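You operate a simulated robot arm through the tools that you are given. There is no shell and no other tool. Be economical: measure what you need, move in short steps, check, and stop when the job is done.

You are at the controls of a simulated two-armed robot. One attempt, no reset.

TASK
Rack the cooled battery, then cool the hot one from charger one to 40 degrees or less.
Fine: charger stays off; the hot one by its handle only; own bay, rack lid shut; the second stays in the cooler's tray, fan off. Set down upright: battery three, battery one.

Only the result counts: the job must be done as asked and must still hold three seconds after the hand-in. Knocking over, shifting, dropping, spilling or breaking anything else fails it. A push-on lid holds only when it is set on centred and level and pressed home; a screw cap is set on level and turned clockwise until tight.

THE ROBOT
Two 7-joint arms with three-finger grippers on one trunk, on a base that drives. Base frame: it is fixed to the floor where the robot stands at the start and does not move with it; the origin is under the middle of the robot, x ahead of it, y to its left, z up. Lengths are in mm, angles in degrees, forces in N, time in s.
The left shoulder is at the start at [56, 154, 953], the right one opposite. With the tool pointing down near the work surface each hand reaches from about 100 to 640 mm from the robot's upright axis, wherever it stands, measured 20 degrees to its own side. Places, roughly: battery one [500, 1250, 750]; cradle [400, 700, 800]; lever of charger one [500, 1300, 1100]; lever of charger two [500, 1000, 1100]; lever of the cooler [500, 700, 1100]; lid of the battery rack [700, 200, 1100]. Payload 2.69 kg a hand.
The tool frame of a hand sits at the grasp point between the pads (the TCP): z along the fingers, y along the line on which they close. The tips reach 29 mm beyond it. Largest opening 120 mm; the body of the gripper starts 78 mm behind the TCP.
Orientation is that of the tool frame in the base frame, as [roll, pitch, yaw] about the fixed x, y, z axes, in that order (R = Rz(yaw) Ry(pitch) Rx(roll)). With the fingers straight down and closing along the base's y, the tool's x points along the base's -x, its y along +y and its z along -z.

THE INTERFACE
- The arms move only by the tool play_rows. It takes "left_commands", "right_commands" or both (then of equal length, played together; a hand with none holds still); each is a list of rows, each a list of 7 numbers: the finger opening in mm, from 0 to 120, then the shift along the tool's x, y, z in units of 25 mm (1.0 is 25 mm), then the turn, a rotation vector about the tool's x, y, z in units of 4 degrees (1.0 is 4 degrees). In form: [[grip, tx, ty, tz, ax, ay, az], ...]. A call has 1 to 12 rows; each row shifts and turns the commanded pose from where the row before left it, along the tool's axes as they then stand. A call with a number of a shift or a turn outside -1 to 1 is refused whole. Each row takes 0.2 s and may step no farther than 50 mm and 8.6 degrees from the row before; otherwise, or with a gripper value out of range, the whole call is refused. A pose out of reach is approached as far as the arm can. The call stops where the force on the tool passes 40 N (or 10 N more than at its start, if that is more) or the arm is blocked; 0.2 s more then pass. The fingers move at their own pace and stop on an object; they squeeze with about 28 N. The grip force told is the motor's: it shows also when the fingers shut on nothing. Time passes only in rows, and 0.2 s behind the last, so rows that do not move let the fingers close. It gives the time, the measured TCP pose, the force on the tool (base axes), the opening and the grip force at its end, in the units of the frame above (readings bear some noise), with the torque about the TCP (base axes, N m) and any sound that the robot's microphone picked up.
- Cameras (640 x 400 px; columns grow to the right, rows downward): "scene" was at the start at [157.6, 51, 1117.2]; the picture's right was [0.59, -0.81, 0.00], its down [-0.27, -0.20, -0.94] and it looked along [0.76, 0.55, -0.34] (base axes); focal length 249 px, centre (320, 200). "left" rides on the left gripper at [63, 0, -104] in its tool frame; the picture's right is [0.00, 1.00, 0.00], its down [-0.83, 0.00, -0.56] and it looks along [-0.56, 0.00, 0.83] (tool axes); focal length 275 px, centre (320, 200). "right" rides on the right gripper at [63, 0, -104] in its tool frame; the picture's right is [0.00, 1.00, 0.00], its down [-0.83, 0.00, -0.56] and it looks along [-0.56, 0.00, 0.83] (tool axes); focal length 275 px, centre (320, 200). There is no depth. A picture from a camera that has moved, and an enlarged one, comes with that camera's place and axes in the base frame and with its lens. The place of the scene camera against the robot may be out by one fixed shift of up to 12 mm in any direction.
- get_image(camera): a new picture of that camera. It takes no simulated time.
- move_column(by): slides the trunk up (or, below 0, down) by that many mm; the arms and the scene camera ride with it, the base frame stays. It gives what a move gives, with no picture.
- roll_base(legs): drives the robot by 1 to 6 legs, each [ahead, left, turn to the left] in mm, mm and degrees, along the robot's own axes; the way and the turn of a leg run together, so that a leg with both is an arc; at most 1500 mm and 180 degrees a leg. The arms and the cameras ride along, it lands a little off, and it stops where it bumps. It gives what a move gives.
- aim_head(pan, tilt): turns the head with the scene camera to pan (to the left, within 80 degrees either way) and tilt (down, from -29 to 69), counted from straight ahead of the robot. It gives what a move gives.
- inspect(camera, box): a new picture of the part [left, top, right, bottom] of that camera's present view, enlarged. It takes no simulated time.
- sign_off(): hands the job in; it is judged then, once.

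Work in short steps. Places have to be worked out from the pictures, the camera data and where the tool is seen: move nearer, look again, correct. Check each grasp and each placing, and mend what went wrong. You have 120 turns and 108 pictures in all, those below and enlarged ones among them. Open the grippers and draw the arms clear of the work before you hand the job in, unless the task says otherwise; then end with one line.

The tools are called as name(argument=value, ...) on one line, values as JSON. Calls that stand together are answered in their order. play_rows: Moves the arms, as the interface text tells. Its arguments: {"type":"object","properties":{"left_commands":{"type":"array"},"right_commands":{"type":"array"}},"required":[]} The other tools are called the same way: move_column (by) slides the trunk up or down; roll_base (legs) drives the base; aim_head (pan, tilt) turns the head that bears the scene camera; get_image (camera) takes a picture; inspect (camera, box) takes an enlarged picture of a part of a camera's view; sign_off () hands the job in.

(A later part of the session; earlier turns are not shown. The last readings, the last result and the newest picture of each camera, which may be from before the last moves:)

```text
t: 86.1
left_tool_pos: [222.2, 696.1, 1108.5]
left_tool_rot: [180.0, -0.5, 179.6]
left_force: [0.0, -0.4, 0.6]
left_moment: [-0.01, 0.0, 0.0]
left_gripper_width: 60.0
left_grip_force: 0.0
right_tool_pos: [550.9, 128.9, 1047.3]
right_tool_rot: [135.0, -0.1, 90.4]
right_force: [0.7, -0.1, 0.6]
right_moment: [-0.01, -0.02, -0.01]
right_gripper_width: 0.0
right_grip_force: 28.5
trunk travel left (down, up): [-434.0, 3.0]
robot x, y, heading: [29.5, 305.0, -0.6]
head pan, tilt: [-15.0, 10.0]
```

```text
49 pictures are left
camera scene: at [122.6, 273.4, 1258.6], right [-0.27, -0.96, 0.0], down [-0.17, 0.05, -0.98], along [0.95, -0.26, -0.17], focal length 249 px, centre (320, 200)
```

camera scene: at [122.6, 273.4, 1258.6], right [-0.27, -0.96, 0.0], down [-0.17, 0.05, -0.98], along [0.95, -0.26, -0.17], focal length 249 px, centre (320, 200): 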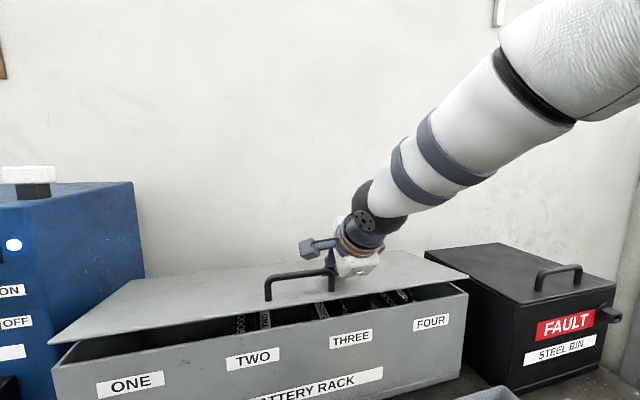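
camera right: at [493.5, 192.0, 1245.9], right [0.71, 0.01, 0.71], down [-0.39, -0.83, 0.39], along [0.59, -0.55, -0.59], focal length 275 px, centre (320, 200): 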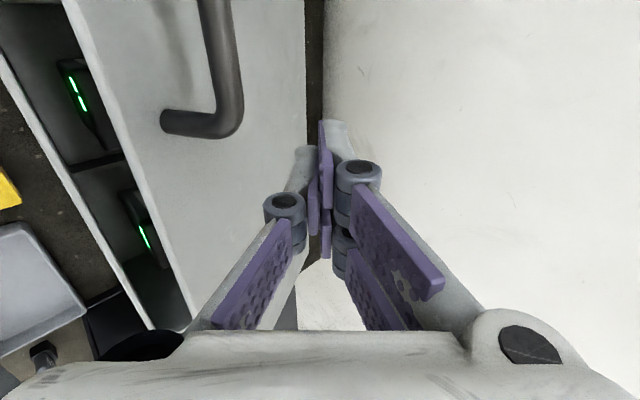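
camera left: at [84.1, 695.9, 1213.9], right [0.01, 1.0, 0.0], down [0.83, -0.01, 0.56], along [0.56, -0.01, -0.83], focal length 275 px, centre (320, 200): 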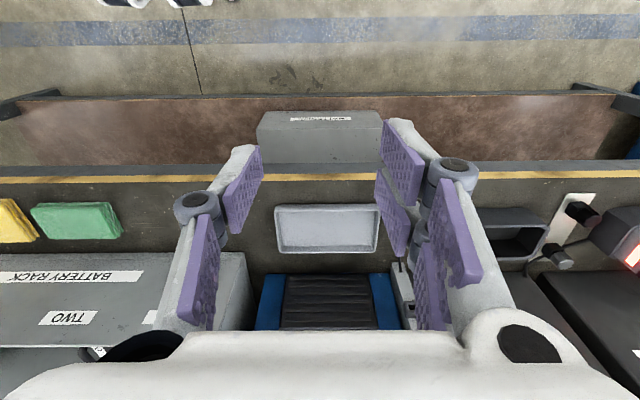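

Nearly shut. A bit more pressing until it seats.

play_rows(right_commands=[[0, 0, -0.3, 0.3, 0, 0, 0], [0, 0, -0.3, 0.3, 0, 0, 0], [0, 0, -0.3, 0.3, 0, 0, 0], [0, 0, -0.3, 0.3, 0, 0, 0]])

get_image(camera="scene")

```text
t: 87.0
left_tool_pos: [219.4, 695.1, 1109.3]
left_tool_rot: [-180.0, -0.3, 179.6]
left_force: [-0.4, 0.4, 0.6]
left_moment: [0.0, -0.01, -0.01]
left_gripper_width: 59.9
left_grip_force: 0.1
right_tool_pos: [551.0, 130.2, 1024.9]
right_tool_rot: [132.6, -0.3, 90.6]
right_force: [-10.6, -0.6, 28.2]
right_moment: [-0.07, -0.08, -0.01]
right_gripper_width: 0.2
right_grip_force: 28.0
trunk travel left (down, up): [-434.0, 3.0]
robot x, y, heading: [30.4, 299.7, -0.5]
head pan, tilt: [-15.0, 10.0]
stopped in row 4 (right hand): the force on the tool passed its limit at 47 N (the readings are from after the stop); the commanded pose is now the measured one
```

```text
48 pictures are left
camera scene: at [118.0, 273.8, 1259.2], right [-0.27, -0.96, 0.0], down [-0.16, 0.05, -0.99], along [0.95, -0.26, -0.17], focal length 249 px, centre (320, 200)
```

scene: 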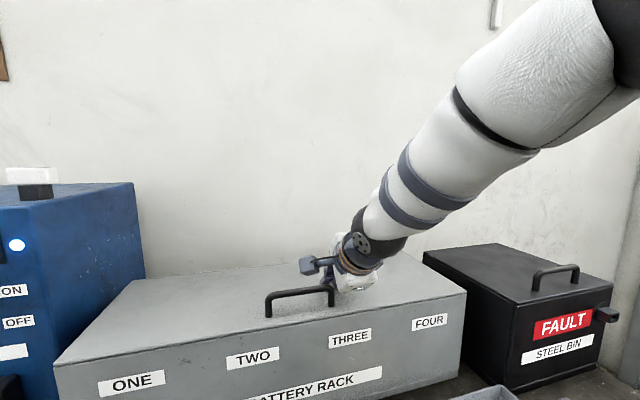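

The lid is shut. I withdraw the hand and turn it upright again.

play_rows(right_commands=[[0, 0, 0.3, -0.6, 0, 0, 0], [0, 0, 0.3, -1, 0, 0, 0], [0, 0, 0, -1, 0, 0, 0], [0, 0, 0, -1, 0, 0, 0], [0, 0, 0, -1, 0, 0, 0], [20, 0, 0, -0.6, 1, 0, 0], [60, 0, 0, -0.5, 1, 0, 0], [60, 0, 0, 0, 1, 0, 0], [60, 0, 0, 0, 1, 0, 0], [60, 0, 0, 0, 1, 0, 0], [60, 0, 0, 0, 1, 0, 0], [60, 0, 0, 0, 1, 0, 0]])

play_rows(right_commands=[[60, 0, 0, 0, 1, 0, 0], [60, 0, 0, 0, 1, 0, 0], [60, 0, 0, 0, 1, 0, 0], [60, 0, 0, 0, 1, 0, 0], [60, 0, 0, 0, 0.75, 0, -0.1]])

get_image(camera="scene")

```text
t: 89.6
left_tool_pos: [222.2, 695.4, 1107.9]
left_tool_rot: [180.0, -0.5, 179.5]
left_force: [-1.4, -1.0, 0.1]
left_moment: [0.01, -0.01, 0.0]
left_gripper_width: 60.2
left_grip_force: 0.1
right_tool_pos: [460.5, 127.9, 1127.7]
right_tool_rot: [161.7, -0.3, 90.3]
right_force: [-0.6, 0.4, 0.3]
right_moment: [0.0, -0.01, -0.01]
right_gripper_width: 60.0
right_grip_force: 0.0
right hand out of reach, approached as far as the arm can: row 2, 3
trunk travel left (down, up): [-434.0, 3.0]
robot x, y, heading: [28.0, 302.7, -0.3]
head pan, tilt: [-15.0, 10.0]
```

```text
t: 90.8
left_tool_pos: [222.6, 695.2, 1106.9]
left_tool_rot: [180.0, -0.6, 179.6]
left_force: [-0.5, -0.5, 0.4]
left_moment: [0.01, 0.01, 0.0]
left_gripper_width: 60.2
left_grip_force: 0.0
right_tool_pos: [460.5, 128.4, 1127.4]
right_tool_rot: [-179.3, -0.3, 90.7]
right_force: [-0.1, 0.1, 0.4]
right_moment: [0.05, 0.03, -0.01]
right_gripper_width: 60.0
right_grip_force: 0.1
trunk travel left (down, up): [-434.0, 3.0]
robot x, y, heading: [27.0, 301.7, -0.5]
head pan, tilt: [-15.0, 10.0]
```

```text
47 pictures are left
camera scene: at [122.5, 273.3, 1258.6], right [-0.27, -0.96, 0.0], down [-0.17, 0.05, -0.98], along [0.95, -0.26, -0.17], focal length 249 px, centre (320, 200)
```

scene: 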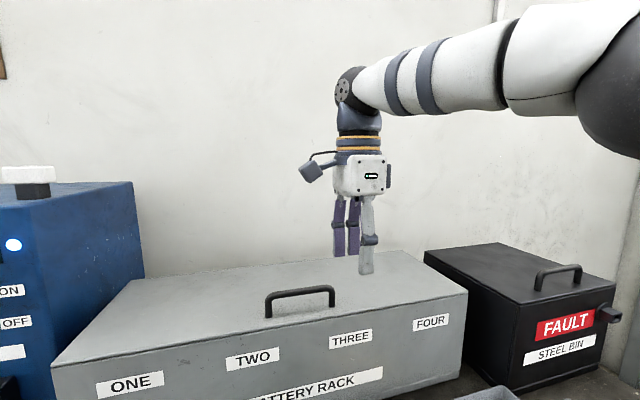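

Rack is done. I drive back and left to battery one at charger one.

roll_base(legs=[[-170, 0, 0], [0, 1100, 0.5]])

aim_head(pan=-12, tilt=28)

get_image(camera="scene")

get_image(camera="right")

```text
t: 100.5
left_tool_pos: [46.1, 1791.5, 1108.1]
left_tool_rot: [180.0, -0.6, -179.4]
left_force: [0.3, 0.2, -0.2]
left_moment: [-0.01, 0.03, 0.01]
left_gripper_width: 60.0
left_grip_force: 0.0
right_tool_pos: [293.0, 1231.2, 1128.6]
right_tool_rot: [-179.3, -0.3, 92.0]
right_force: [-0.1, 0.5, 0.2]
right_moment: [0.01, 0.0, 0.01]
right_gripper_width: 60.0
right_grip_force: 0.1
trunk travel left (down, up): [-434.0, 3.0]
robot x, y, heading: [-139.6, 1393.8, 0.7]
head pan, tilt: [-15.0, 10.0]
```

```text
t: 101.4
left_tool_pos: [46.3, 1792.9, 1108.2]
left_tool_rot: [-179.9, -0.6, -179.4]
left_force: [-0.3, -0.3, -0.9]
left_moment: [0.02, 0.02, -0.03]
left_gripper_width: 60.1
left_grip_force: 0.0
right_tool_pos: [293.4, 1229.4, 1127.5]
right_tool_rot: [-179.3, -0.4, 91.9]
right_force: [0.0, 0.6, 0.1]
right_moment: [0.01, 0.0, -0.03]
right_gripper_width: 59.6
right_grip_force: 0.1
trunk travel left (down, up): [-434.0, 3.0]
robot x, y, heading: [-138.7, 1392.9, 0.4]
head pan, tilt: [-12.0, 28.0]
```

```text
46 pictures are left
camera scene: at [-47.6, 1373.6, 1229.5], right [-0.2, -0.98, 0.0], down [-0.46, 0.09, -0.88], along [0.87, -0.18, -0.47], focal length 249 px, centre (320, 200)
```

scene: 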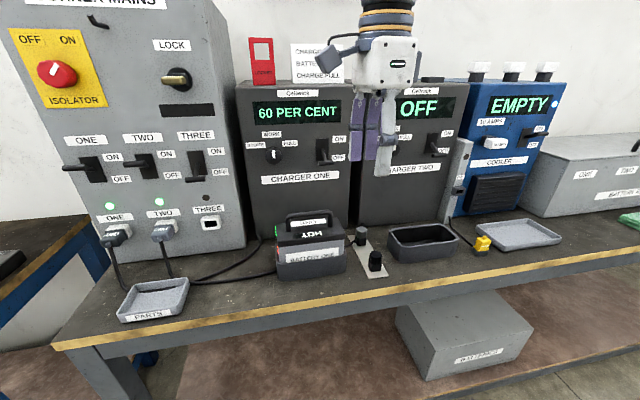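

```text
45 pictures are left
camera right: at [292.5, 1292.7, 1233.7], right [1.0, 0.04, -0.01], down [0.04, -0.83, 0.55], along [0.01, -0.55, -0.83], focal length 275 px, centre (320, 200)
```

right: 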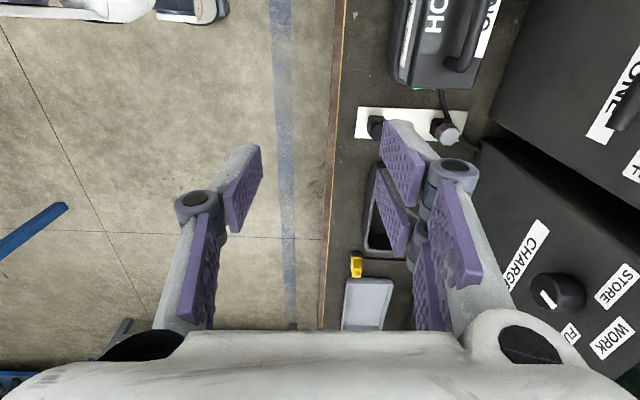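

Battery one's handle is about x 425, y 1312, yawed slightly. I drive left 82 and ahead 90, then look down from nearer.

roll_base(legs=[[0, 82, 0], [90, 0, 0]])

play_rows(right_commands=[[60, 0, 0.6, 0.4, 0, 0, 0.24], [60, 0, 0.5, 1, -0.17, 0, 0.24]])

get_image(camera="right")

get_image(camera="scene")

```text
t: 103.4
left_tool_pos: [134.7, 1875.0, 1107.7]
left_tool_rot: [180.0, -0.6, -179.4]
left_force: [0.1, 0.1, -1.5]
left_moment: [0.02, 0.03, 0.0]
left_gripper_width: 59.7
left_grip_force: 0.0
right_tool_pos: [382.6, 1311.7, 1129.0]
right_tool_rot: [-179.4, -0.2, 91.9]
right_force: [-0.2, -0.2, 0.5]
right_moment: [0.0, 0.02, -0.01]
right_gripper_width: 59.9
right_grip_force: 0.0
trunk travel left (down, up): [-434.0, 3.0]
robot x, y, heading: [-49.8, 1478.4, 0.7]
head pan, tilt: [-12.0, 28.0]
```

```text
t: 104.0
left_tool_pos: [135.2, 1875.4, 1108.2]
left_tool_rot: [180.0, -0.7, -179.4]
left_force: [-0.8, -0.2, -0.7]
left_moment: [-0.01, -0.03, -0.01]
left_gripper_width: 60.0
left_grip_force: 0.0
right_tool_pos: [409.8, 1312.8, 1091.8]
right_tool_rot: [-180.0, -0.3, 89.9]
right_force: [0.5, 0.4, -0.2]
right_moment: [0.01, 0.02, 0.02]
right_gripper_width: 59.9
right_grip_force: 0.0
trunk travel left (down, up): [-434.0, 3.0]
robot x, y, heading: [-52.4, 1477.6, 0.7]
head pan, tilt: [-12.0, 28.0]
```

```text
44 pictures are left
camera right: at [409.3, 1375.9, 1198.3], right [1.0, 0.0, 0.0], down [0.0, -0.83, 0.55], along [0.0, -0.55, -0.83], focal length 275 px, centre (320, 200)
```

right: 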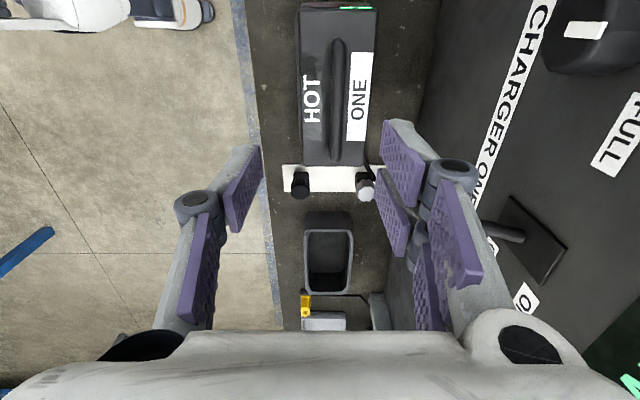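

```text
43 pictures are left
camera scene: at [41.3, 1456.1, 1229.3], right [-0.2, -0.98, 0.0], down [-0.46, 0.09, -0.88], along [0.87, -0.18, -0.47], focal length 249 px, centre (320, 200)
```

scene: 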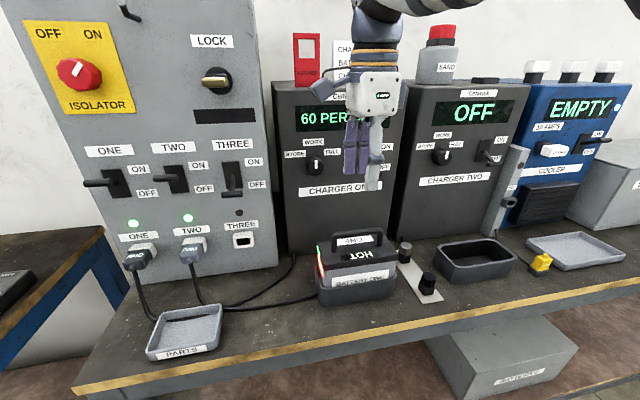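

Handle runs along y at x≈423, y≈1310. The charger's lever (x≈530, y≈1235) is clear. I descend partway and recheck.

play_rows(right_commands=[[60, -0.05, 0.27, 1, 0, -0.05, 0], [60, -0.05, 0.27, 1, 0, 0, 0], [60, 0, 0, 1, 0, 0, 0]])

get_image(camera="right")

inspect(camera="scene", box=[270, 130, 470, 330])

```text
t: 104.8
left_tool_pos: [134.1, 1874.9, 1107.3]
left_tool_rot: [180.0, -0.6, -179.4]
left_force: [0.3, 0.5, 0.3]
left_moment: [0.0, 0.01, 0.02]
left_gripper_width: 60.1
left_grip_force: 0.0
right_tool_pos: [423.3, 1310.8, 1018.9]
right_tool_rot: [-179.9, 0.0, 90.0]
right_force: [-0.1, 0.4, -0.1]
right_moment: [0.03, -0.01, -0.04]
right_gripper_width: 60.0
right_grip_force: 0.0
trunk travel left (down, up): [-434.0, 3.0]
robot x, y, heading: [-53.6, 1483.1, 0.6]
head pan, tilt: [-12.0, 28.0]
```

```text
42 pictures are left
camera right: at [422.4, 1374.3, 1123.4], right [1.0, 0.0, 0.0], down [0.0, -0.83, 0.56], along [0.0, -0.56, -0.83], focal length 275 px, centre (320, 200)
```

right: 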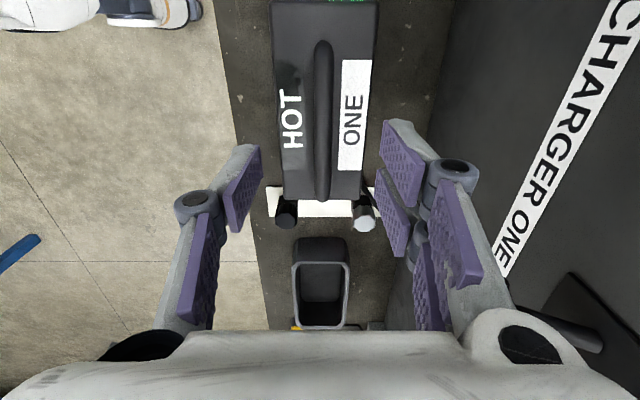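

```text
2.00 times, centred on (370, 230) of scene
camera zoom: at [41.0, 1456.1, 1229.4], right [-0.2, -0.98, 0.0], down [-0.46, 0.09, -0.88], along [0.87, -0.18, -0.47], focal length 499 px, centre (220, 140)
```

zoom: 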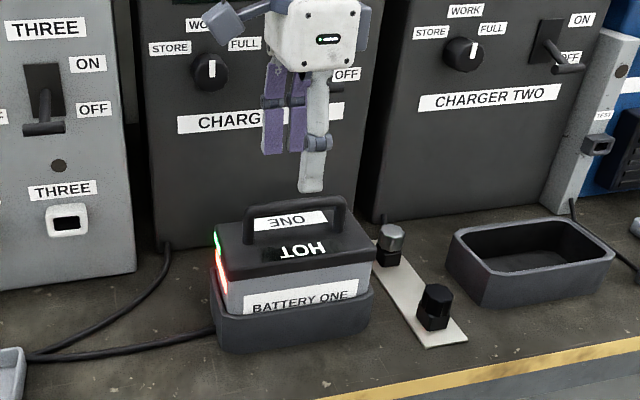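

Centred. I descend to the grasp height with small last steps.

play_rows(right_commands=[[60, 0, 0.1, 0.9, 0, 0, 0], [60, 0, 0, 0.9, 0, 0, 0], [60, 0, 0, 0.6, 0, 0, 0], [60, 0, 0, 0.3, 0, 0, 0], [60, 0, 0, 0.2, 0, 0, 0]])

inspect(camera="scene", box=[270, 130, 470, 330])

```text
t: 106.0
left_tool_pos: [135.4, 1875.6, 1107.0]
left_tool_rot: [-180.0, -0.6, -179.4]
left_force: [0.6, 0.3, 1.7]
left_moment: [0.01, 0.0, 0.02]
left_gripper_width: 59.8
left_grip_force: 0.1
right_tool_pos: [426.6, 1309.6, 945.6]
right_tool_rot: [-179.9, 0.0, 89.9]
right_force: [-0.1, 0.0, 0.5]
right_moment: [-0.02, -0.02, 0.01]
right_gripper_width: 59.7
right_grip_force: 0.0
trunk travel left (down, up): [-434.0, 3.0]
robot x, y, heading: [-50.0, 1472.5, 0.3]
head pan, tilt: [-12.0, 28.0]
```

```text
2.00 times, centred on (370, 230) of scene
camera zoom: at [40.9, 1456.1, 1229.5], right [-0.2, -0.98, 0.0], down [-0.46, 0.09, -0.88], along [0.87, -0.18, -0.47], focal length 499 px, centre (220, 140)
```

zoom: 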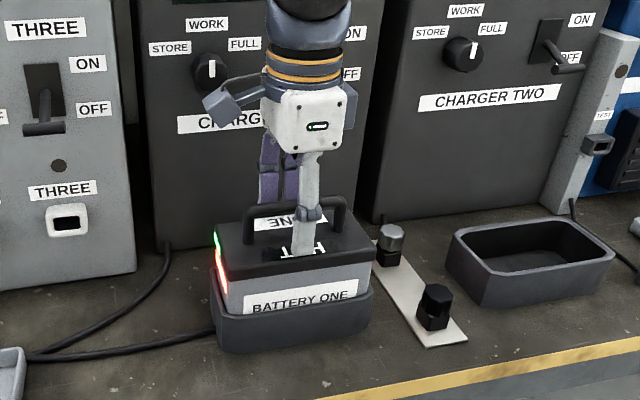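

Tips are just above the battery top without touching. I close on the handle and lift very slowly.

play_rows(right_commands=[[30, 0, 0, 0, 0, 0, 0], [0, 0, 0, 0, 0, 0, 0], [0, 0, 0, 0, 0, 0, 0], [0, 0, 0, 0, 0, 0, 0]])

play_rows(right_commands=[[0, 0, 0, -0.05, 0, 0, 0], [0, 0, 0, -0.1, 0, 0, 0], [0, 0, 0, -0.1, 0, 0, 0], [0, 0, 0, -0.1, 0, 0, 0]])

inspect(camera="scene", box=[270, 130, 470, 330])

```text
t: 107.0
left_tool_pos: [134.0, 1875.0, 1107.7]
left_tool_rot: [-180.0, -0.6, -179.4]
left_force: [-0.2, 1.0, 0.6]
left_moment: [0.02, -0.01, -0.02]
left_gripper_width: 60.1
left_grip_force: 0.1
right_tool_pos: [425.5, 1311.9, 945.3]
right_tool_rot: [-180.0, 0.0, 89.9]
right_force: [-2.9, 0.0, -0.4]
right_moment: [-0.16, -0.05, 0.09]
right_gripper_width: 10.5
right_grip_force: 28.1
trunk travel left (down, up): [-434.0, 3.0]
robot x, y, heading: [-53.0, 1478.2, 0.3]
head pan, tilt: [-12.0, 28.0]
```

```text
t: 108.0
left_tool_pos: [135.1, 1874.1, 1107.9]
left_tool_rot: [180.0, -0.7, -179.4]
left_force: [0.7, -0.7, 0.0]
left_moment: [0.01, 0.0, 0.02]
left_gripper_width: 60.1
left_grip_force: 0.1
right_tool_pos: [425.3, 1311.3, 951.5]
right_tool_rot: [-179.9, 0.0, 89.9]
right_force: [-0.7, -0.2, -16.9]
right_moment: [0.09, 0.05, -0.02]
right_gripper_width: 10.5
right_grip_force: 28.0
trunk travel left (down, up): [-434.0, 3.0]
robot x, y, heading: [-50.9, 1482.1, 0.4]
head pan, tilt: [-12.0, 28.0]
```

```text
2.00 times, centred on (370, 230) of scene
camera zoom: at [42.1, 1455.6, 1229.3], right [-0.2, -0.98, 0.0], down [-0.46, 0.09, -0.88], along [0.86, -0.18, -0.47], focal length 499 px, centre (220, 140)
```

zoom: 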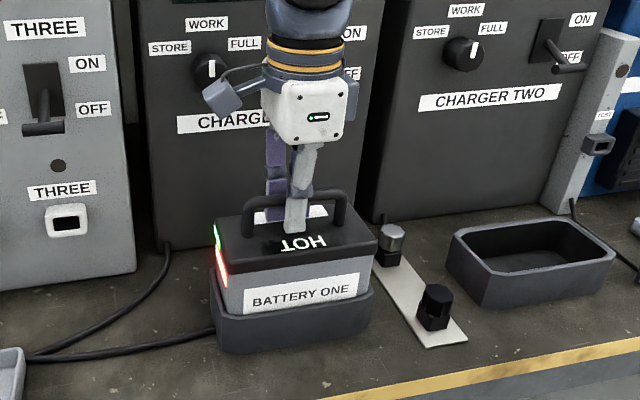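

It's lifting (17 N). Continue slowly straight up out of the dock.

play_rows(right_commands=[[0, 0, 0, -0.15, 0, 0, 0], [0, 0, 0, -0.25, 0, 0, 0], [0, 0, 0, -0.3, 0, 0, 0], [0, 0, 0, -0.3, 0, 0, 0], [0, 0, 0, -0.3, 0, 0, 0], [0, 0, 0, -0.3, 0, 0, 0], [0, 0, 0, -0.3, 0, 0, 0], [0, 0, 0, -0.3, 0, 0, 0], [0, 0, 0, -0.3, 0, 0, 0], [0, 0, 0, -0.3, 0, 0, 0], [0, 0, 0, -0.2, 0, 0, 0], [0, 0, 0, -0.1, 0, 0, 0]])

get_image(camera="scene")

```text
t: 110.6
left_tool_pos: [135.6, 1875.5, 1107.4]
left_tool_rot: [-180.0, -0.6, -179.4]
left_force: [-0.4, 0.5, -1.0]
left_moment: [0.03, 0.01, 0.02]
left_gripper_width: 60.1
left_grip_force: 0.0
right_tool_pos: [425.5, 1311.0, 1030.4]
right_tool_rot: [-180.0, -0.1, 90.0]
right_force: [-1.3, -1.0, -17.3]
right_moment: [0.06, 0.01, 0.02]
right_gripper_width: 10.5
right_grip_force: 27.7
trunk travel left (down, up): [-434.0, 3.0]
robot x, y, heading: [-48.2, 1473.8, 0.3]
head pan, tilt: [-12.0, 28.0]
```

```text
38 pictures are left
camera scene: at [42.0, 1455.7, 1229.3], right [-0.2, -0.98, 0.0], down [-0.46, 0.09, -0.88], along [0.86, -0.18, -0.47], focal length 249 px, centre (320, 200)
```

scene: 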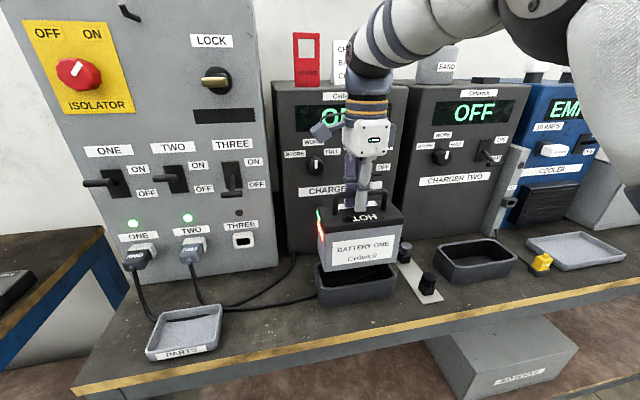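

Out of the dock. Back off, drive right to the cooler, keeping the battery in front of the bench items.

roll_base(legs=[[-140, 0, 0], [0, -608, -0.3]])

aim_head(pan=-10, tilt=25)

get_image(camera="scene")

get_image(camera="right")

```text
t: 116.6
left_tool_pos: [0.3, 1268.3, 1106.6]
left_tool_rot: [179.9, -0.6, -179.2]
left_force: [-0.2, 0.2, 0.5]
left_moment: [0.05, -0.01, 0.0]
left_gripper_width: 59.9
left_grip_force: 0.1
right_tool_pos: [293.2, 703.8, 1030.4]
right_tool_rot: [-179.9, -0.1, 90.0]
right_force: [-0.8, -0.2, -18.2]
right_moment: [0.06, 0.03, -0.01]
right_gripper_width: 10.9
right_grip_force: 28.0
trunk travel left (down, up): [-434.0, 3.0]
robot x, y, heading: [-184.9, 872.0, 0.8]
head pan, tilt: [-12.0, 28.0]
```

```text
t: 117.2
left_tool_pos: [1.1, 1268.1, 1107.7]
left_tool_rot: [180.0, -0.7, -179.1]
left_force: [0.7, -0.1, -0.3]
left_moment: [0.0, 0.02, 0.0]
left_gripper_width: 60.1
left_grip_force: 0.1
right_tool_pos: [292.5, 706.9, 1030.3]
right_tool_rot: [-179.8, 0.0, 90.1]
right_force: [0.2, -0.6, -17.7]
right_moment: [0.05, 0.04, 0.04]
right_gripper_width: 10.9
right_grip_force: 28.2
trunk travel left (down, up): [-434.0, 3.0]
robot x, y, heading: [-183.1, 871.2, 0.6]
head pan, tilt: [-10.0, 25.0]
```

```text
37 pictures are left
camera scene: at [-89.9, 851.9, 1234.1], right [-0.16, -0.99, 0.0], down [-0.42, 0.07, -0.91], along [0.89, -0.15, -0.42], focal length 249 px, centre (320, 200)
```

scene: 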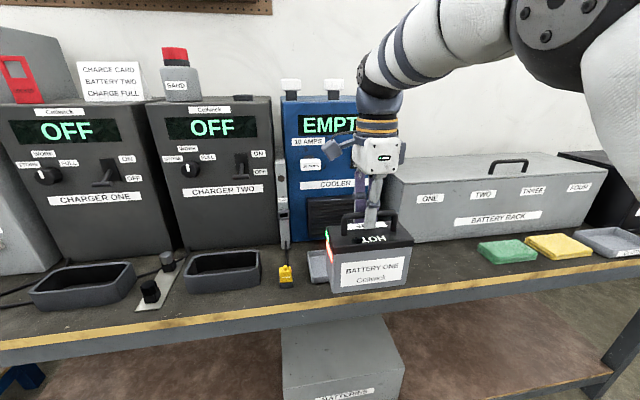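

```text
36 pictures are left
camera right: at [292.9, 768.4, 1135.5], right [1.0, 0.01, 0.0], down [0.01, -0.83, 0.55], along [0.0, -0.55, -0.83], focal length 275 px, centre (320, 200)
```

right: 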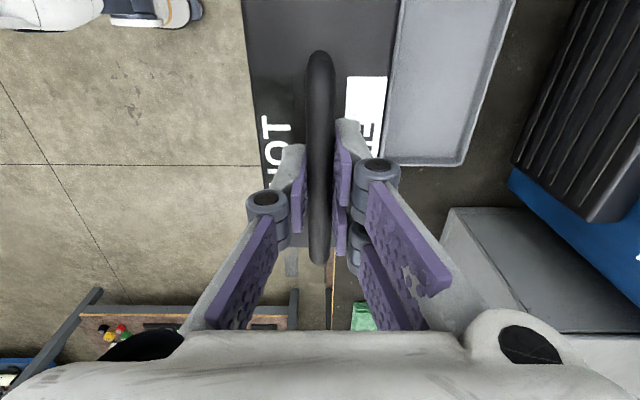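

Tray centre ≈ x 425, y 703. I drive ahead 128 mm, then compare.

roll_base(legs=[[128, 0, 0]])

get_image(camera="right")

get_image(camera="scene")

```text
t: 118.5
left_tool_pos: [127.7, 1268.9, 1106.8]
left_tool_rot: [-179.9, -0.7, -179.2]
left_force: [-0.1, -0.1, -0.9]
left_moment: [0.02, 0.0, -0.01]
left_gripper_width: 60.0
left_grip_force: 0.0
right_tool_pos: [421.2, 706.2, 1030.8]
right_tool_rot: [-179.9, -0.1, 90.0]
right_force: [-1.6, -0.2, -16.6]
right_moment: [0.08, 0.02, -0.01]
right_gripper_width: 11.4
right_grip_force: 28.3
trunk travel left (down, up): [-434.0, 3.0]
robot x, y, heading: [-59.4, 871.9, 0.6]
head pan, tilt: [-10.0, 25.0]
```

```text
35 pictures are left
camera right: at [420.6, 769.9, 1136.1], right [1.0, 0.01, 0.0], down [0.01, -0.83, 0.55], along [0.0, -0.55, -0.83], focal length 275 px, centre (320, 200)
```

right: 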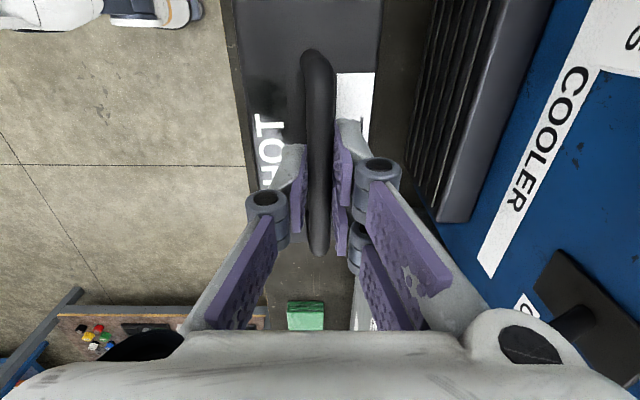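

```text
34 pictures are left
camera scene: at [37.9, 853.4, 1234.2], right [-0.16, -0.99, 0.0], down [-0.42, 0.07, -0.91], along [0.89, -0.15, -0.42], focal length 249 px, centre (320, 200)
```

scene: 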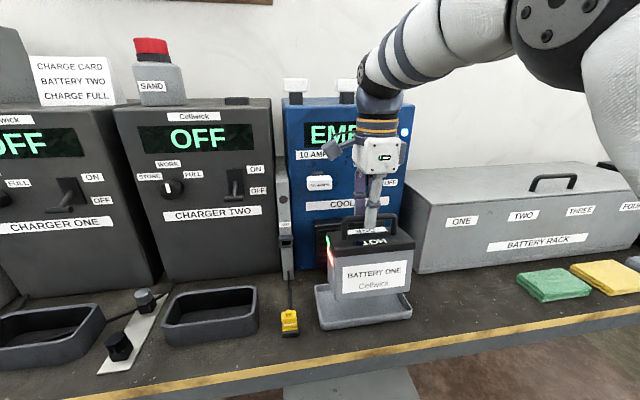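

Nearly above the tray. I lower most of the way, then zoom.

play_rows(right_commands=[[0, 0, 0, 0.15, 0, 0, 0], [0, 0, 0, 0.3, 0, 0, 0], [0, 0, 0, 0.3, 0, 0, 0], [0, 0, 0, 0.3, 0, 0, 0], [0, 0, 0, 0.3, 0, 0, 0], [0, 0, 0, 0.3, 0, 0, 0], [0, 0, 0, 0.2, 0, 0, 0], [0, 0, 0, 0.15, 0, 0, 0]])

inspect(camera="scene", box=[280, 180, 460, 350])

get_image(camera="right")

```text
t: 120.3
left_tool_pos: [128.1, 1269.6, 1106.8]
left_tool_rot: [180.0, -0.7, -179.2]
left_force: [0.9, 0.0, 0.1]
left_moment: [0.0, 0.0, -0.01]
left_gripper_width: 60.1
left_grip_force: 0.0
right_tool_pos: [420.8, 706.1, 979.1]
right_tool_rot: [-179.9, 0.0, 90.1]
right_force: [-1.1, -0.1, -16.0]
right_moment: [0.05, 0.01, 0.03]
right_gripper_width: 11.6
right_grip_force: 28.0
trunk travel left (down, up): [-434.0, 3.0]
robot x, y, heading: [-58.8, 874.3, 0.5]
head pan, tilt: [-10.0, 25.0]
```

```text
2.35 times, centred on (370, 265) of scene
camera zoom: at [37.9, 853.4, 1234.1], right [-0.16, -0.99, 0.0], down [-0.42, 0.07, -0.91], along [0.89, -0.15, -0.42], focal length 587 px, centre (202, 47)
```

zoom: 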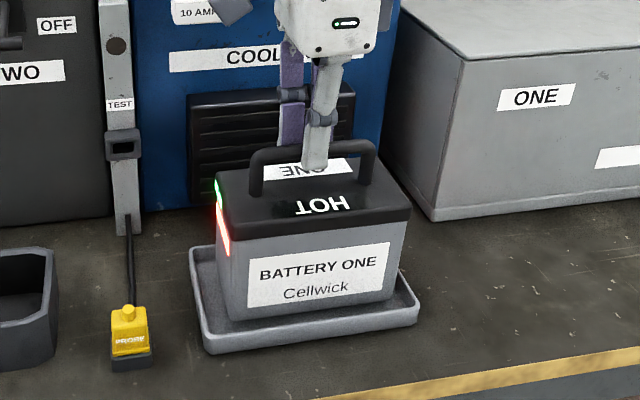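

```text
32 pictures are left
camera right: at [420.3, 770.0, 1085.2], right [1.0, 0.01, 0.0], down [0.01, -0.83, 0.55], along [0.0, -0.56, -0.83], focal length 275 px, centre (320, 200)
```

right: 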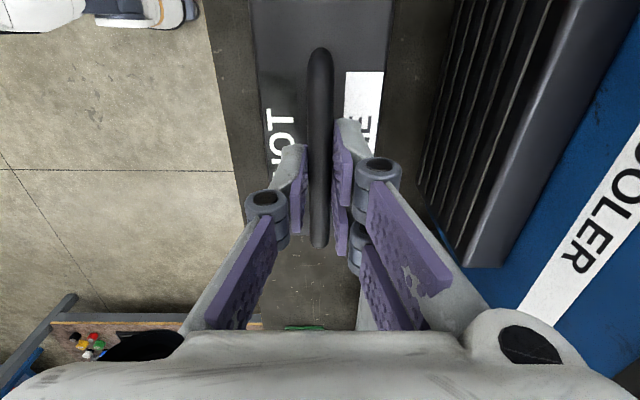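

The bar has crept down in the pads a bit, but the battery is centred within a few mm. I shift 4 mm ahead and lower gently until it rests.

play_rows(right_commands=[[0, 0, 0.16, 0.1, 0, 0, 0], [0, 0, 0, 0.16, 0, 0, 0], [0, 0, 0, 0.16, 0, 0, 0]])

inspect(camera="scene", box=[280, 180, 460, 350])

```text
t: 121.1
left_tool_pos: [128.4, 1270.3, 1108.4]
left_tool_rot: [-179.9, -0.5, -179.2]
left_force: [0.2, -0.3, 0.0]
left_moment: [-0.02, 0.02, -0.02]
left_gripper_width: 60.1
left_grip_force: 0.0
right_tool_pos: [424.1, 707.8, 972.6]
right_tool_rot: [179.7, 0.0, 90.2]
right_force: [2.6, 1.8, -0.4]
right_moment: [-0.75, -0.04, 0.15]
right_gripper_width: 11.4
right_grip_force: 27.8
trunk travel left (down, up): [-434.0, 3.0]
robot x, y, heading: [-56.7, 870.6, 0.8]
head pan, tilt: [-10.0, 25.0]
```

```text
2.35 times, centred on (370, 265) of scene
camera zoom: at [36.6, 854.1, 1234.6], right [-0.16, -0.99, 0.0], down [-0.42, 0.07, -0.91], along [0.89, -0.15, -0.42], focal length 587 px, centre (202, 47)
```

zoom: 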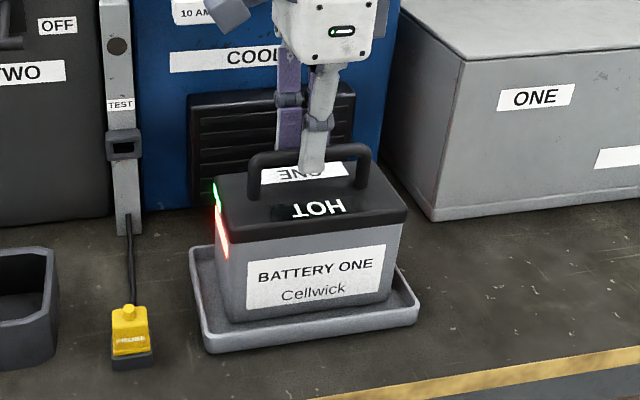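

It is carrying on the tray now, perhaps one end first. I ease 3 mm lower to seat it flat.

play_rows(right_commands=[[0, 0, 0, 0.06, 0, 0, 0], [0, 0, 0, 0.06, 0, 0, 0], [0, 0, 0, 0, 0, 0, 0]])

```text
t: 121.9
left_tool_pos: [126.5, 1270.6, 1107.7]
left_tool_rot: [179.9, -0.5, -179.2]
left_force: [0.4, -0.2, 0.4]
left_moment: [0.01, 0.04, -0.04]
left_gripper_width: 60.1
left_grip_force: 0.1
right_tool_pos: [423.8, 707.4, 968.5]
right_tool_rot: [-180.0, -0.1, 90.1]
right_force: [8.5, 0.4, 20.0]
right_moment: [-0.04, -0.16, 0.2]
right_gripper_width: 11.7
right_grip_force: 27.9
trunk travel left (down, up): [-434.0, 3.0]
robot x, y, heading: [-58.2, 873.6, 0.4]
head pan, tilt: [-10.0, 25.0]
```

Seated flat. I release and rise, moving slightly back from the cooler face.

play_rows(right_commands=[[13, 0, 0, -0.03, 0, 0, 0], [40, 0, 0, 0, 0, 0, 0], [40, 0, 0, 0, 0, 0, 0], [40, 0, 0, -0.6, 0, 0, 0], [40, 0, 0, -1, 0, 0, 0], [40, 0, -0.6, -1, 0, 0, 0], [40, 0, -1, -1, 0, 0, 0], [40, 0, -1, -1, 0, 0, 0], [40, 0, -1, -0.5, 0, 0, 0]])

get_image(camera="scene")

```text
t: 123.9
left_tool_pos: [128.1, 1270.2, 1106.2]
left_tool_rot: [-180.0, -0.8, -179.2]
left_force: [-0.8, -0.5, 0.0]
left_moment: [-0.01, 0.02, 0.02]
left_gripper_width: 59.8
left_grip_force: 0.0
right_tool_pos: [335.0, 705.4, 1091.1]
right_tool_rot: [-179.2, -0.5, 89.9]
right_force: [-0.5, 1.0, -0.1]
right_moment: [-0.03, -0.01, 0.0]
right_gripper_width: 40.0
right_grip_force: 0.0
trunk travel left (down, up): [-434.0, 3.0]
robot x, y, heading: [-56.2, 874.4, 0.7]
head pan, tilt: [-10.0, 25.0]
```

```text
30 pictures are left
camera scene: at [38.0, 851.2, 1244.2], right [-0.19, -0.98, 0.0], down [-0.31, 0.06, -0.95], along [0.93, -0.18, -0.32], focal length 249 px, centre (320, 200)
```

scene: 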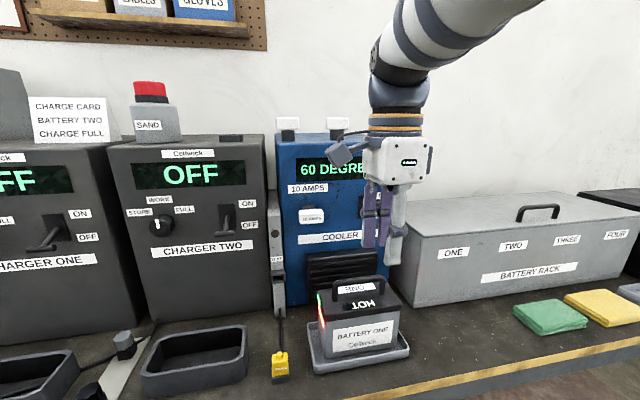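

Display shows 60 degrees, battery upright in the tray. I move the right hand aside to see the cooler's lever.

play_rows(right_commands=[[40, -1, 0, 0, 0, 0, 0], [40, -1, 0, 0, 0, 0, 0], [40, -1, 0, 0, 0, 0, 0], [40, -1, 0, 0, 0, 0, 0], [0, -1, 0, 0, 0, 0, 0], [0, -1, 0, 0, 0, 0, 0], [0, -1, 0, 0, 0, 0, 0]])

inspect(camera="scene", box=[250, 110, 450, 390])

```text
t: 125.5
left_tool_pos: [128.1, 1268.7, 1108.2]
left_tool_rot: [180.0, -0.6, -179.3]
left_force: [-0.9, 0.2, 0.4]
left_moment: [0.02, -0.01, 0.01]
left_gripper_width: 60.1
left_grip_force: 0.1
right_tool_pos: [333.7, 529.8, 1095.5]
right_tool_rot: [-179.9, -0.1, 90.1]
right_force: [-0.1, -0.9, 0.8]
right_moment: [0.01, 0.01, 0.01]
right_gripper_width: 0.1
right_grip_force: 28.0
trunk travel left (down, up): [-434.0, 3.0]
robot x, y, heading: [-57.4, 871.7, 0.6]
head pan, tilt: [-10.0, 25.0]
```

```text
1.43 times, centred on (350, 250) of scene
camera zoom: at [36.7, 853.3, 1234.2], right [-0.16, -0.99, 0.0], down [-0.42, 0.07, -0.91], along [0.89, -0.15, -0.42], focal length 356 px, centre (277, 129)
```

zoom: 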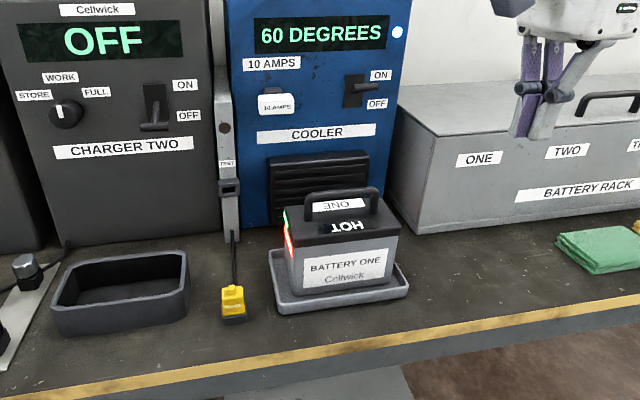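

I zoom on the lever and let some time pass to see whether the temperature falls.

play_rows(left_commands=[[60, 0, 0, 0, 0, 0, 0], [60, 0, 0, 0, 0, 0, 0], [60, 0, 0, 0, 0, 0, 0], [60, 0, 0, 0, 0, 0, 0], [60, 0, 0, 0, 0, 0, 0], [60, 0, 0, 0, 0, 0, 0], [60, 0, 0, 0, 0, 0, 0], [60, 0, 0, 0, 0, 0, 0], [60, 0, 0, 0, 0, 0, 0], [60, 0, 0, 0, 0, 0, 0], [60, 0, 0, 0, 0, 0, 0], [60, 0, 0, 0, 0, 0, 0]])

inspect(camera="scene", box=[300, 110, 380, 200])

```text
t: 128.1
left_tool_pos: [127.9, 1269.6, 1107.3]
left_tool_rot: [180.0, -0.6, -179.1]
left_force: [-0.1, 0.3, 0.7]
left_moment: [0.01, 0.05, 0.03]
left_gripper_width: 60.0
left_grip_force: 0.0
right_tool_pos: [332.6, 532.2, 1095.5]
right_tool_rot: [-179.9, -0.1, 90.0]
right_force: [-0.5, 0.2, 1.4]
right_moment: [0.0, -0.01, -0.01]
right_gripper_width: 0.0
right_grip_force: 27.9
trunk travel left (down, up): [-434.0, 3.0]
robot x, y, heading: [-55.7, 871.3, 0.7]
head pan, tilt: [-10.0, 25.0]
```

```text
4.44 times, centred on (340, 155) of scene
camera zoom: at [36.6, 853.8, 1234.3], right [-0.16, -0.99, 0.0], down [-0.42, 0.07, -0.91], along [0.89, -0.15, -0.42], focal length 1108 px, centre (231, 400)
```

zoom: 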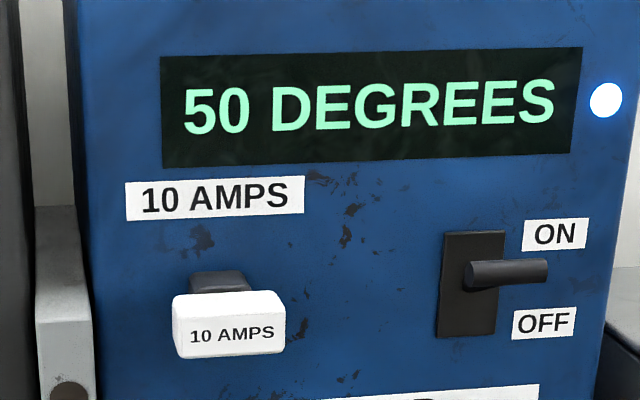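

It cools about 10° per 4 s; now 50. Lever (ON, raised) spans roughly from (577, 628, 1040) to tip (497, 628, 1073). I bring the closed right hand before it and tilt the fingers forward.

play_rows(right_commands=[[0, 0.78, 0.86, -0.16, 0, 0, 0], [0, 0.78, 0.86, -0.16, 0, 0, 0], [0, 0.78, 0.86, -0.16, 0, 0, 0], [0, 0.78, 0.86, -0.16, 0, 0, 0], [0, 0.78, 0.86, -0.16, 0, 0, 0], [0, 0, 0, 0, -1, 0, 0], [0, 0, 0, 0, -1, 0, 0], [0, 0, 0, 0, -1, 0, 0], [0, 0, 0, 0, -1, 0, 0], [0, 0, 0, 0, -1, 0, 0], [0, 0, 0, 0, -1, 0, 0]])

play_rows(right_commands=[[0, 0, 0, 0, -1, 0, 0], [0, 0, 0, 0, -1, 0, 0], [0, 0, 0, 0, -1, 0, 0], [0, 0, 0, 0, -1, 0, 0], [0, 0, 0, 0, -1, 0, 0]])

get_image(camera="scene")

get_image(camera="right")

```text
t: 130.5
left_tool_pos: [128.1, 1270.4, 1108.4]
left_tool_rot: [179.8, -0.5, -179.2]
left_force: [0.1, 0.7, -0.7]
left_moment: [0.02, -0.03, 0.01]
left_gripper_width: 60.2
left_grip_force: 0.1
right_tool_pos: [439.3, 629.3, 1115.3]
right_tool_rot: [156.1, -0.1, 90.1]
right_force: [0.0, -0.1, 0.0]
right_moment: [0.0, -0.02, 0.0]
right_gripper_width: 0.2
right_grip_force: 28.3
trunk travel left (down, up): [-434.0, 3.0]
robot x, y, heading: [-53.5, 874.7, 0.6]
head pan, tilt: [-10.0, 25.0]
```

```text
t: 131.7
left_tool_pos: [126.8, 1269.0, 1107.9]
left_tool_rot: [-180.0, -0.6, -179.2]
left_force: [0.5, 0.5, 0.7]
left_moment: [-0.06, 0.03, 0.0]
left_gripper_width: 60.1
left_grip_force: 0.1
right_tool_pos: [443.9, 622.9, 1111.4]
right_tool_rot: [136.2, -1.0, 89.7]
right_force: [0.7, 0.4, 0.4]
right_moment: [0.0, 0.0, -0.01]
right_gripper_width: 0.0
right_grip_force: 28.2
right hand out of reach, approached as far as the arm can: row 5
trunk travel left (down, up): [-434.0, 3.0]
robot x, y, heading: [-58.4, 871.8, 0.6]
head pan, tilt: [-10.0, 25.0]
```

```text
27 pictures are left
camera scene: at [37.6, 882.1, 1235.3], right [0.15, -0.99, 0.0], down [-0.4, -0.06, -0.91], along [0.9, 0.13, -0.41], focal length 249 px, centre (320, 200)
```

scene: 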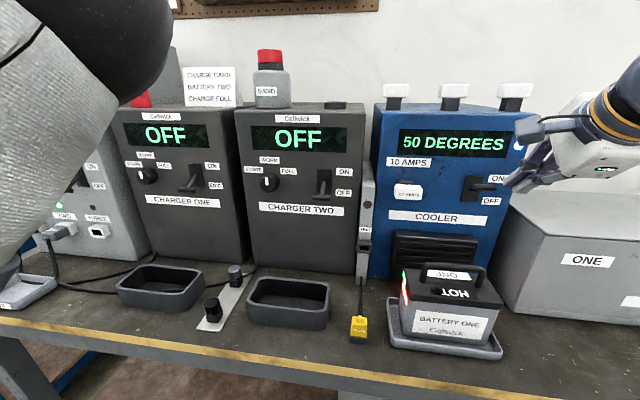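

```text
26 pictures are left
camera right: at [372.6, 685.8, 1189.4], right [0.72, -0.01, 0.69], down [-0.39, -0.84, 0.39], along [0.57, -0.55, -0.61], focal length 275 px, centre (320, 200)
```

right: 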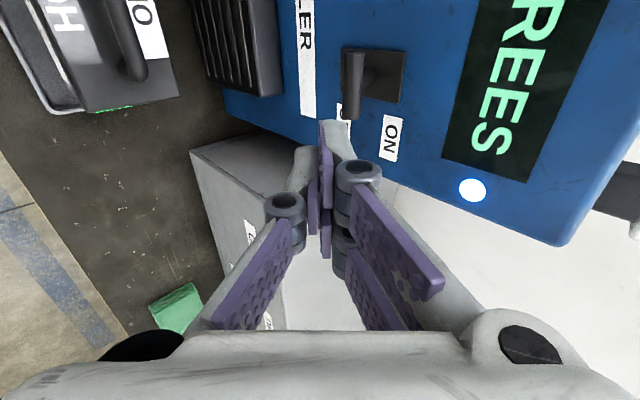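

The lever has a crossbar along y at about (516, 648, 1066), ON = up. The arm crowds the head, so I back the base 80 mm and reach out so the tips are above that bar.

roll_base(legs=[[-80, 0, 0]])

play_rows(right_commands=[[0, 0.17, 0.65, 0.56, 0, 0, 0], [0, 0.17, 0.65, 0.56, 0, 0, 0], [0, 0.17, 0.65, 0.56, 0, 0, 0], [0, 0.17, 0.65, 0.56, 0, 0, 0]])

get_image(camera="right")

get_image(camera="scene")

```text
t: 132.8
left_tool_pos: [47.9, 1269.5, 1107.8]
left_tool_rot: [-180.0, -0.6, -179.2]
left_force: [-0.3, -0.8, -0.2]
left_moment: [0.0, -0.01, -0.01]
left_gripper_width: 59.9
left_grip_force: 0.2
right_tool_pos: [364.5, 623.8, 1114.0]
right_tool_rot: [136.2, -0.8, 89.9]
right_force: [0.1, 0.3, 0.8]
right_moment: [-0.01, 0.01, 0.03]
right_gripper_width: 0.1
right_grip_force: 28.0
trunk travel left (down, up): [-434.0, 3.0]
robot x, y, heading: [-133.9, 870.9, 0.9]
head pan, tilt: [-10.0, 25.0]
```

```text
t: 133.8
left_tool_pos: [48.3, 1268.9, 1108.4]
left_tool_rot: [179.9, -0.7, -179.3]
left_force: [0.1, 0.9, -0.3]
left_moment: [0.0, 0.03, -0.01]
left_gripper_width: 60.0
left_grip_force: 0.0
right_tool_pos: [452.7, 640.2, 1116.9]
right_tool_rot: [136.2, -0.9, 89.8]
right_force: [-0.1, 0.5, 0.7]
right_moment: [-0.01, 0.01, -0.01]
right_gripper_width: 0.2
right_grip_force: 28.4
trunk travel left (down, up): [-434.0, 3.0]
robot x, y, heading: [-136.7, 872.7, 1.1]
head pan, tilt: [-10.0, 25.0]
```

```text
25 pictures are left
camera right: at [379.5, 703.0, 1195.1], right [0.72, -0.01, 0.69], down [-0.38, -0.84, 0.39], along [0.57, -0.55, -0.61], focal length 275 px, centre (320, 200)
```

right: 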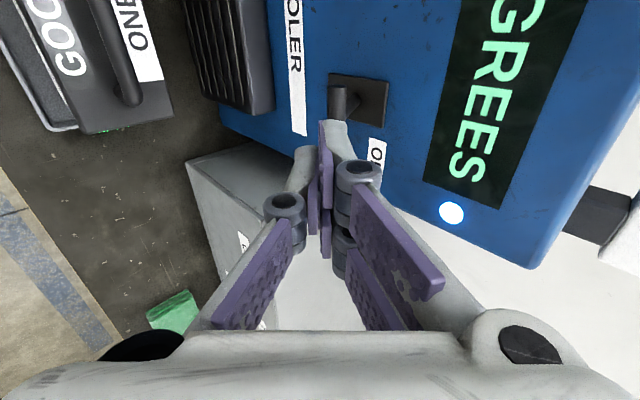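

```text
24 pictures are left
camera scene: at [-42.1, 852.8, 1234.1], right [-0.16, -0.99, 0.0], down [-0.42, 0.07, -0.91], along [0.89, -0.15, -0.42], focal length 249 px, centre (320, 200)
```

scene: 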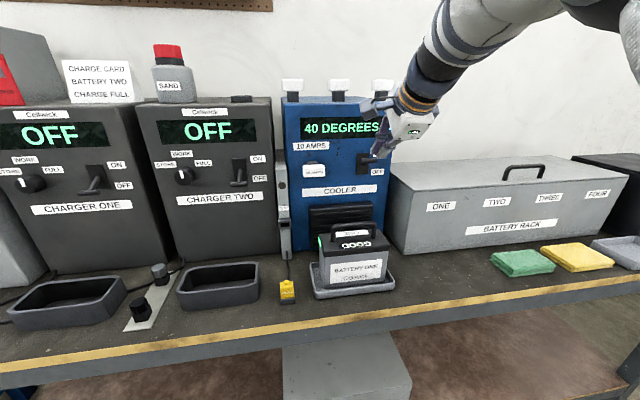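

40 degrees now, GOOD shown. I move the tips over the bar; a further few seconds pass for margin.

play_rows(right_commands=[[0, 0.1, 0.54, 0.54, 0, 0, 0], [0, 0.1, 0.54, 0.54, 0, 0, 0], [0, 0, 0, 0, 0, 0, 0], [0, 0, 0, 0, 0, 0, 0], [0, 0, 0, 0, 0, 0, 0], [0, 0, 0, 0, 0, 0, 0], [0, 0, 0, 0, 0, 0, 0], [0, 0, 0, 0, 0, 0, 0], [0, 0, 0, 0, 0, 0, 0], [0, 0, 0, 0, 0, 0, 0]])

inspect(camera="scene", box=[270, 70, 450, 300])

```text
t: 136.0
left_tool_pos: [48.7, 1269.2, 1108.2]
left_tool_rot: [-180.0, -0.7, -179.2]
left_force: [-0.3, 0.4, -0.9]
left_moment: [0.03, 0.0, -0.02]
left_gripper_width: 60.5
left_grip_force: 0.1
right_tool_pos: [487.6, 645.1, 1117.8]
right_tool_rot: [136.2, -0.9, 89.9]
right_force: [0.0, 0.2, 0.8]
right_moment: [0.03, -0.06, 0.02]
right_gripper_width: 0.0
right_grip_force: 27.5
trunk travel left (down, up): [-434.0, 3.0]
robot x, y, heading: [-136.3, 874.2, 1.0]
head pan, tilt: [-10.0, 25.0]
```

```text
1.74 times, centred on (360, 185) of scene
camera zoom: at [-42.6, 852.9, 1234.3], right [-0.16, -0.99, 0.0], down [-0.42, 0.07, -0.91], along [0.89, -0.15, -0.42], focal length 434 px, centre (250, 226)
```

zoom: 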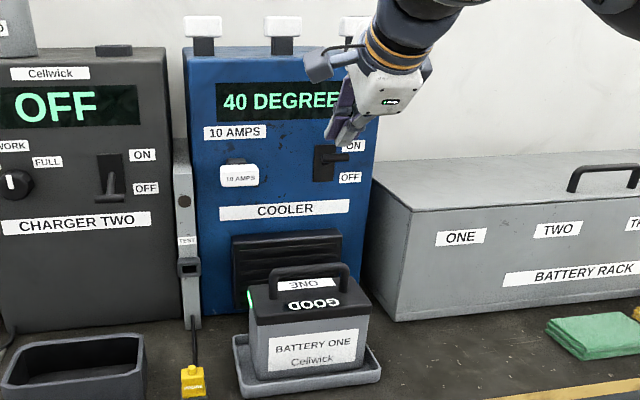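

Tips are right above the bar. I wait a little more for margin.

play_rows(right_commands=[[0, 0, 0, 0, 0, 0, 0], [0, 0, 0, 0, 0, 0, 0], [0, 0, 0, 0, 0, 0, 0], [0, 0, 0, 0, 0, 0, 0], [0, 0, 0, 0, 0, 0, 0], [0, 0, 0, 0, 0, 0, 0], [0, 0, 0, 0, 0, 0, 0], [0, 0, 0, 0, 0, 0, 0], [0, 0, 0, 0, 0, 0, 0], [0, 0, 0, 0, 0, 0, 0], [0, 0, 0, 0, 0, 0, 0], [0, 0, 0, 0, 0, 0, 0]])

inspect(camera="scene", box=[270, 70, 450, 300])

```text
t: 138.6
left_tool_pos: [48.1, 1270.4, 1107.7]
left_tool_rot: [-180.0, -0.5, -179.2]
left_force: [-0.1, 0.6, 0.0]
left_moment: [-0.02, 0.0, -0.01]
left_gripper_width: 60.1
left_grip_force: 0.0
right_tool_pos: [489.0, 644.7, 1117.0]
right_tool_rot: [136.1, -0.9, 89.8]
right_force: [0.2, 0.2, -0.6]
right_moment: [0.01, -0.01, 0.02]
right_gripper_width: 0.3
right_grip_force: 28.2
trunk travel left (down, up): [-434.0, 3.0]
robot x, y, heading: [-133.3, 872.4, 0.8]
head pan, tilt: [-10.0, 25.0]
```

```text
1.74 times, centred on (360, 185) of scene
camera zoom: at [-42.6, 852.9, 1234.3], right [-0.16, -0.99, 0.0], down [-0.42, 0.07, -0.91], along [0.89, -0.15, -0.42], focal length 434 px, centre (250, 226)
```

zoom: 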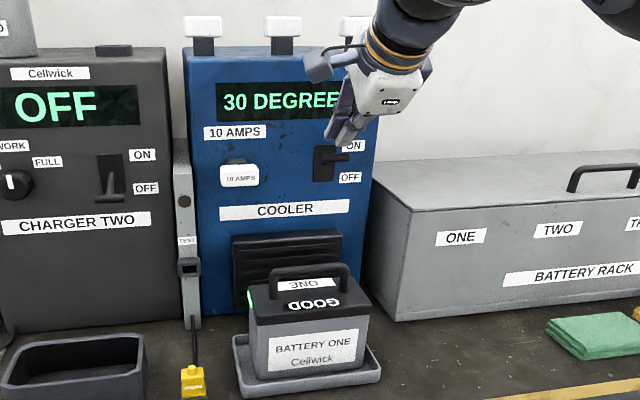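

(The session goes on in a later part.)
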